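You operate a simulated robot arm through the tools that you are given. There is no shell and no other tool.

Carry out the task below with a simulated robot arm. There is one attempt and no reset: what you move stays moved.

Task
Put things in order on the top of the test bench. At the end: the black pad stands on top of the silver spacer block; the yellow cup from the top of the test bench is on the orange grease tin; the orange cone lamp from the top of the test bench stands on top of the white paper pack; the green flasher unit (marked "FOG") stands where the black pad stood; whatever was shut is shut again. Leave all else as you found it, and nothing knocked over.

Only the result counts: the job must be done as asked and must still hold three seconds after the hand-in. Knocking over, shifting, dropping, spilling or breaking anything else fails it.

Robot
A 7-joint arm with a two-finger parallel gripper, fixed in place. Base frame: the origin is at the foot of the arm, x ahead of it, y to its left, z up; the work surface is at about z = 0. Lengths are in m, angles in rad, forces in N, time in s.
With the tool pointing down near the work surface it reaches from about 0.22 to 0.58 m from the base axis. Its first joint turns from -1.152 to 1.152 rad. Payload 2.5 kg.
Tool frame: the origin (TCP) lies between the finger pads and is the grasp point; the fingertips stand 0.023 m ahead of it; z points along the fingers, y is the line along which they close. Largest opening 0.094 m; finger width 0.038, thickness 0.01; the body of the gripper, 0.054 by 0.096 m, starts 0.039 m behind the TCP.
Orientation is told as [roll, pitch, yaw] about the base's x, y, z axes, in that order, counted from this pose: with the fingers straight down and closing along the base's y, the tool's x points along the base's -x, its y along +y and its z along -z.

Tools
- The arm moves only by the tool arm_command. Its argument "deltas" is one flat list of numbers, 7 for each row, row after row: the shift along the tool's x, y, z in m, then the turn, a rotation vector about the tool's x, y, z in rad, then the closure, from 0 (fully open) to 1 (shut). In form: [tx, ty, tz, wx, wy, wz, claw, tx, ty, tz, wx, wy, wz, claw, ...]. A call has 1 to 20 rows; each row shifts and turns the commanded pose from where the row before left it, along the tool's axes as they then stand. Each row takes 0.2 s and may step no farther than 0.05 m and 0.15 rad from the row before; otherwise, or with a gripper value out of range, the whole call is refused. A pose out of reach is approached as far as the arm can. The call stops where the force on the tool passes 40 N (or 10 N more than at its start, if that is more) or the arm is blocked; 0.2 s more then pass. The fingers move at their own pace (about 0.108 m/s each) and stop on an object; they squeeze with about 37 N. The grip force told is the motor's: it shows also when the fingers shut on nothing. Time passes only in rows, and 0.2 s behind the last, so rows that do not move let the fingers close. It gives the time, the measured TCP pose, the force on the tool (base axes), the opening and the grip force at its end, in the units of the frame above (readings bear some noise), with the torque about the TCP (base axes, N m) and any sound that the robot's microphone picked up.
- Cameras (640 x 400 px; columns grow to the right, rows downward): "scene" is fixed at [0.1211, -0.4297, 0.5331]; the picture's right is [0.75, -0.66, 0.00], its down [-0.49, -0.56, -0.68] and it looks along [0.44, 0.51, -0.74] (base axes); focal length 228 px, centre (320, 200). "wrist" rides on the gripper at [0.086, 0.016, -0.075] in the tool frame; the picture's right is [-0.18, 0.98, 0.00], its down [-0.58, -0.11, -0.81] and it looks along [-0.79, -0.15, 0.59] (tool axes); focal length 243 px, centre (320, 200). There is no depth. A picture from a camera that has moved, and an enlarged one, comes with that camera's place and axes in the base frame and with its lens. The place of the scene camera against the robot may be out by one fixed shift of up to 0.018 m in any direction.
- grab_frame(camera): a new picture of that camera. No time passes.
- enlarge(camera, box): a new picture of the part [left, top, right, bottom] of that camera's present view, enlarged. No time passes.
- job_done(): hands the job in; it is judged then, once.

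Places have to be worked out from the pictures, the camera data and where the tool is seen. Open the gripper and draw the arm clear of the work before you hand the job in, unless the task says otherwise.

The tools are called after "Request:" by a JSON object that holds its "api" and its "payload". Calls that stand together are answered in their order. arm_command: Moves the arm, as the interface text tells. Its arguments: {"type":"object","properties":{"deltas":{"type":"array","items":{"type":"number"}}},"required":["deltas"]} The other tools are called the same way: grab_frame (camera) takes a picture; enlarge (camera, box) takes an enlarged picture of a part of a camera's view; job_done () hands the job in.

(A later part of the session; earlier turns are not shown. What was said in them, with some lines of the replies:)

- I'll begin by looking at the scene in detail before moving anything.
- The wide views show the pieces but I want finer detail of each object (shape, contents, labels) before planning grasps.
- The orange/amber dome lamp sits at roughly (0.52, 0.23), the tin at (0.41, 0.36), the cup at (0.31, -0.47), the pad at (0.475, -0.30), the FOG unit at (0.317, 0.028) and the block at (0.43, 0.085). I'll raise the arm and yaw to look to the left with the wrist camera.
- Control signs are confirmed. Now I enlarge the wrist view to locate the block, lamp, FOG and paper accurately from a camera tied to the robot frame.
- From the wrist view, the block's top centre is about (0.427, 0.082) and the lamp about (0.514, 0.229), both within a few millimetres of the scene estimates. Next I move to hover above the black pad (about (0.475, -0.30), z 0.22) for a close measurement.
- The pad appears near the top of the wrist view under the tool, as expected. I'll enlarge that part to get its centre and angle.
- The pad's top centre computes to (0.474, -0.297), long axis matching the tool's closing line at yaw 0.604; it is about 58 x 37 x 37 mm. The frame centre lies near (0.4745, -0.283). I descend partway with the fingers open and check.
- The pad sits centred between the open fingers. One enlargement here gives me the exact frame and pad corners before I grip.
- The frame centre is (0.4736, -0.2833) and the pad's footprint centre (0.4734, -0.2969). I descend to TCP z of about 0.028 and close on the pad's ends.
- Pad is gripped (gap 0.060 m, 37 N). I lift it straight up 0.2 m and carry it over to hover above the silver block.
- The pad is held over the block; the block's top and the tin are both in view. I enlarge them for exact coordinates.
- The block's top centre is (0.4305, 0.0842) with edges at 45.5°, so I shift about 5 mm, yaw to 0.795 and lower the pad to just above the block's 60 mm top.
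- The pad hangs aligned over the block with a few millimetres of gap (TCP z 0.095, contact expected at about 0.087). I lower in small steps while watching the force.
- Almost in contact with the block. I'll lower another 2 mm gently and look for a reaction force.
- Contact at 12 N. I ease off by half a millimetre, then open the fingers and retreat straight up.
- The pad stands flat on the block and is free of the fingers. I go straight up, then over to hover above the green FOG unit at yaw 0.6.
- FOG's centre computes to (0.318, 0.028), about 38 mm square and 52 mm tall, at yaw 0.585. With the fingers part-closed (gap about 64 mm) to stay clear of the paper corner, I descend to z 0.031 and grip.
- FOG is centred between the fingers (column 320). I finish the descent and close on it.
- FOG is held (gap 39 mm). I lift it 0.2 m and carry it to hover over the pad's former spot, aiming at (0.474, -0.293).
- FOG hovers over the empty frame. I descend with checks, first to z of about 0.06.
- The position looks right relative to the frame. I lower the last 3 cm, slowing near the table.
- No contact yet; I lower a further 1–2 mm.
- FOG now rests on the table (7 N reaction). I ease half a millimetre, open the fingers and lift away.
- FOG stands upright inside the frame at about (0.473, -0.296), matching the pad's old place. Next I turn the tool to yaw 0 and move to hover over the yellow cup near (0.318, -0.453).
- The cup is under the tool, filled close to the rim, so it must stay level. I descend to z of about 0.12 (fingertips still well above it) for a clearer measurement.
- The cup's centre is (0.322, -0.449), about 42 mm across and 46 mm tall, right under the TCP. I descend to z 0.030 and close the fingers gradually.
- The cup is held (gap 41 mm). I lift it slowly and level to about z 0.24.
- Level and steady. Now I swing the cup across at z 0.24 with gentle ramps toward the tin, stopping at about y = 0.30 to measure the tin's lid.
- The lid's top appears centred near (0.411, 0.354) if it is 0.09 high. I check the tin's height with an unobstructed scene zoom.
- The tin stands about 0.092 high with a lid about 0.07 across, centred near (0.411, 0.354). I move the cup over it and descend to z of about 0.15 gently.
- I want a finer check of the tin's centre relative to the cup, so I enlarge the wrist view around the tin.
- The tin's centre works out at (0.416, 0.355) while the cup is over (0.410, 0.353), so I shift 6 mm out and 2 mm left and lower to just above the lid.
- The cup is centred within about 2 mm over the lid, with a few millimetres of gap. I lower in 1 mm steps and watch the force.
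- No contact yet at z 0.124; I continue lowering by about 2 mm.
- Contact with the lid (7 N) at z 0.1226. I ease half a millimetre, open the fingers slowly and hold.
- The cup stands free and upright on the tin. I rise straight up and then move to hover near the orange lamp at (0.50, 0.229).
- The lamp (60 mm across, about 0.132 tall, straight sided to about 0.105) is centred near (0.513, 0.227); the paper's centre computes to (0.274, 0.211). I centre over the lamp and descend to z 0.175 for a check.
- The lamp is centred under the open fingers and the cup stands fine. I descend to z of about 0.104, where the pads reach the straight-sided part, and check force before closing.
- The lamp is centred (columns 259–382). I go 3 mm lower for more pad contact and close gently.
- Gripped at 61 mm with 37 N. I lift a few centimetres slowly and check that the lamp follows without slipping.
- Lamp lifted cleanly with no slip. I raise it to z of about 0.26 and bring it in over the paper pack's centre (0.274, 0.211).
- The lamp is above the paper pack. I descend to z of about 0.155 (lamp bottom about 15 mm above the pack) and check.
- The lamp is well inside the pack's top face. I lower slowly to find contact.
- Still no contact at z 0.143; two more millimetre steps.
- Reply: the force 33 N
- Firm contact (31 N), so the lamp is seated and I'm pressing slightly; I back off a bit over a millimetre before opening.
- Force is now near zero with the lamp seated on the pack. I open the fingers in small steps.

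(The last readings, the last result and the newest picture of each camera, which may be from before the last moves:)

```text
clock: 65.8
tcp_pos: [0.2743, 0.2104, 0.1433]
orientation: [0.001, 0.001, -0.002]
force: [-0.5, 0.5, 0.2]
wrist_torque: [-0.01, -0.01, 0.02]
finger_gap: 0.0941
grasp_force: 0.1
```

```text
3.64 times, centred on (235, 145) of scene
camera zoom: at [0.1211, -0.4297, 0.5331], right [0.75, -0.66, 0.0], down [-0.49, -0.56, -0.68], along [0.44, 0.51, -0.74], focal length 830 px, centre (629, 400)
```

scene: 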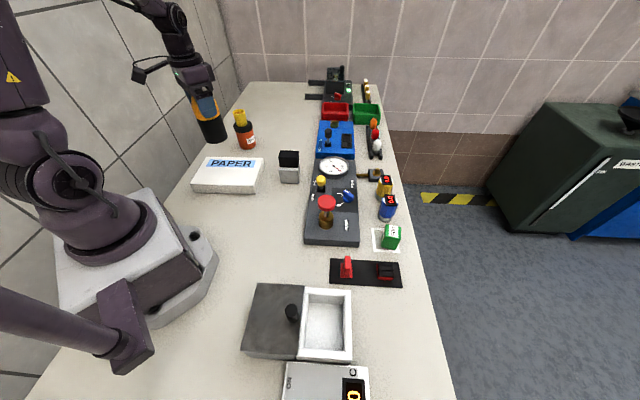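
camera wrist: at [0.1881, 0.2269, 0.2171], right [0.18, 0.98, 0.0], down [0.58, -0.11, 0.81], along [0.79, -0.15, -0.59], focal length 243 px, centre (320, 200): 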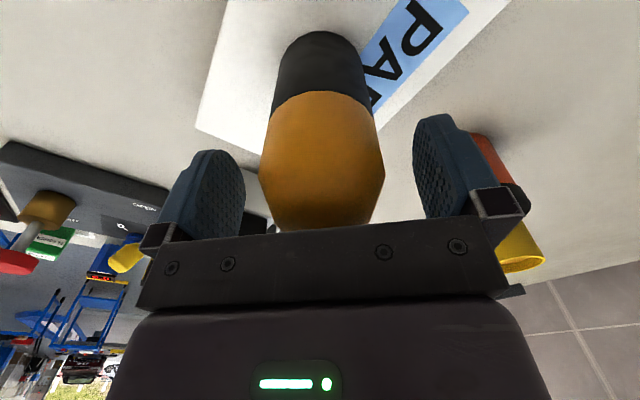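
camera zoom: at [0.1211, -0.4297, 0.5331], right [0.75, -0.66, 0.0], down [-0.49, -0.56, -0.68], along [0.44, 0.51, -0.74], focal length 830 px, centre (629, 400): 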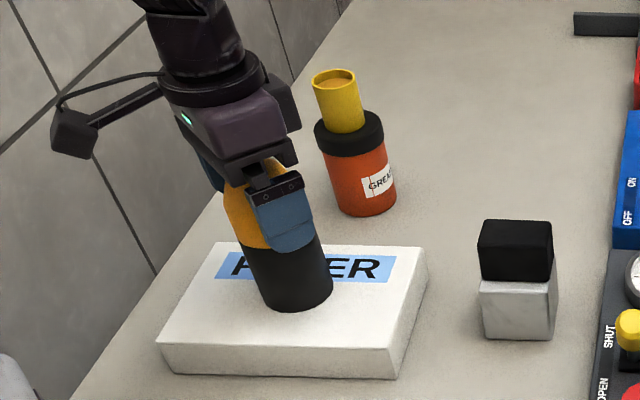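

The lamp stands upright on the pack, free of the fingers. I rise straight up and withdraw to near the starting pose, then review everything.

Request:
{"api": "arm_command", "payload": {"deltas": [0, 0, -0.015, 0, 0, 0, 0, 0, 0, -0.035, 0, 0, 0, 0, 0, 0, -0.045, 0, 0, 0, 0, 0, 0, -0.045, 0, 0, 0, 0, 0, 0, -0.045, 0, 0, 0, 0, -0.00875, -0.03875, 0, 0, 0, 0, 0, -0.00875, -0.03875, 0, 0, 0, 0, 0, -0.00875, -0.03875, 0, 0, 0, 0, 0, -0.00875, -0.03875, 0, 0, 0, 0, 0, 0, 0, 0, 0, 0, 0, 0]}}

Request:
{"api": "grab_frame", "payload": {"camera": "scene"}}

Request:
{"api": "enlarge", "payload": {"camera": "scene", "box": [170, 60, 420, 210]}}

Request:
{"api": "enlarge", "payload": {"camera": "scene", "box": [220, 150, 460, 300]}}

Request:
{"api": "enlarge", "payload": {"camera": "scene", "box": [200, 250, 440, 400]}}

Request:
{"api": "grab_frame", "payload": {"camera": "wrist"}}

```text
clock: 68.0
tcp_pos: [0.3092, 0.0548, 0.3282]
orientation: [0.001, 0.0, 0.001]
force: [0.1, 0.0, -0.1]
wrist_torque: [-0.01, -0.01, 0.01]
finger_gap: 0.094
grasp_force: 0.1
```

```text
taken
```

scene: 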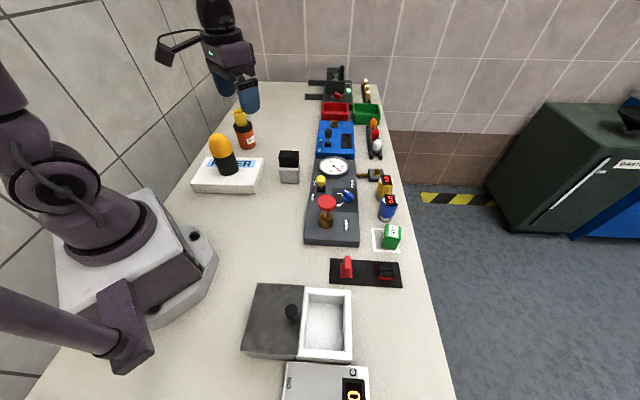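

```text
2.56 times, centred on (295, 135) of scene
camera zoom: at [0.1211, -0.4297, 0.5331], right [0.75, -0.66, 0.0], down [-0.49, -0.56, -0.68], along [0.44, 0.51, -0.74], focal length 584 px, centre (384, 366)
```

zoom: 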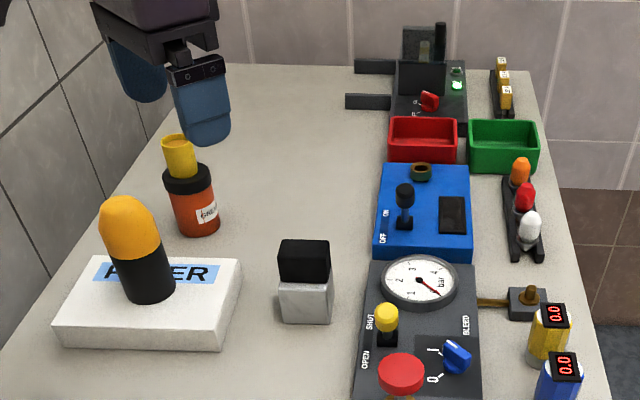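

```text
2.67 times, centred on (340, 225) of scene
camera zoom: at [0.1211, -0.4297, 0.5331], right [0.75, -0.66, 0.0], down [-0.49, -0.56, -0.68], along [0.44, 0.51, -0.74], focal length 608 px, centre (267, 133)
```

zoom: 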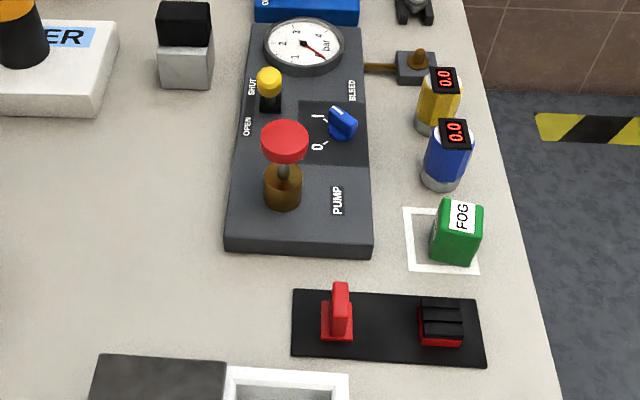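

```text
2.67 times, centred on (320, 325) of scene
camera zoom: at [0.1211, -0.4297, 0.5331], right [0.75, -0.66, 0.0], down [-0.49, -0.56, -0.68], along [0.44, 0.51, -0.74], focal length 608 px, centre (320, -133)
```

zoom: 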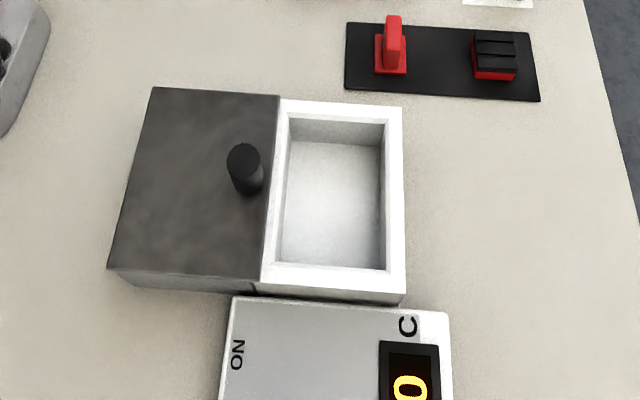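

```text
taken
camera wrist: at [0.2229, 0.0702, 0.4013], right [0.18, 0.98, 0.0], down [0.58, -0.11, 0.81], along [0.79, -0.15, -0.59], focal length 243 px, centre (320, 200)
```

wrist: 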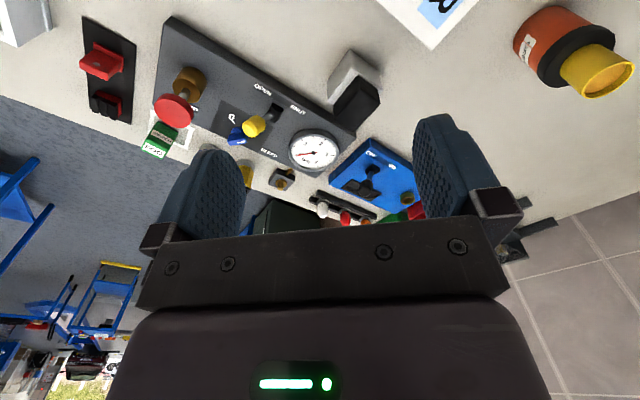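

The final views show:
- the pad on the block
- the cup upright on the tin
- the lamp on the paper pack
- FOG standing where the pad was

The box lid, levers and everything else look the same as at the start. The gripper is open and clear, so I hand the job in.

Request:
{"api": "job_done", "payload": {}}

```text
The job is handed in.
```

I finished the rearrangement and handed the job in. In the last camera views all four pieces were in place and upright:

- **Black pad:** it stands flat on the silver 60 mm spacer block, centred on its top.
- **Yellow cup:** it stands on the lid of the orange grease tin. I carried it level because it looked filled nearly to the rim, and saw no spill.
- **Orange cone lamp:** it stands near the centre of the white paper pack. I took the tall amber dome lamp on the black base to be the one you meant. The small orange lamp in the rack further back was out of reach.
- **Green FOG unit:** it stands about 1 mm from where I measured the pad's centre. The pad sat about 14 mm off-centre in the white frame, and I followed the pad's place rather than the frame's centre.

I opened nothing, so there was nothing to shut again. The box with the dark lid is half open, exactly as I found it. I saw nothing else moved or knocked over. The gripper is open and the arm is clear of the bench.
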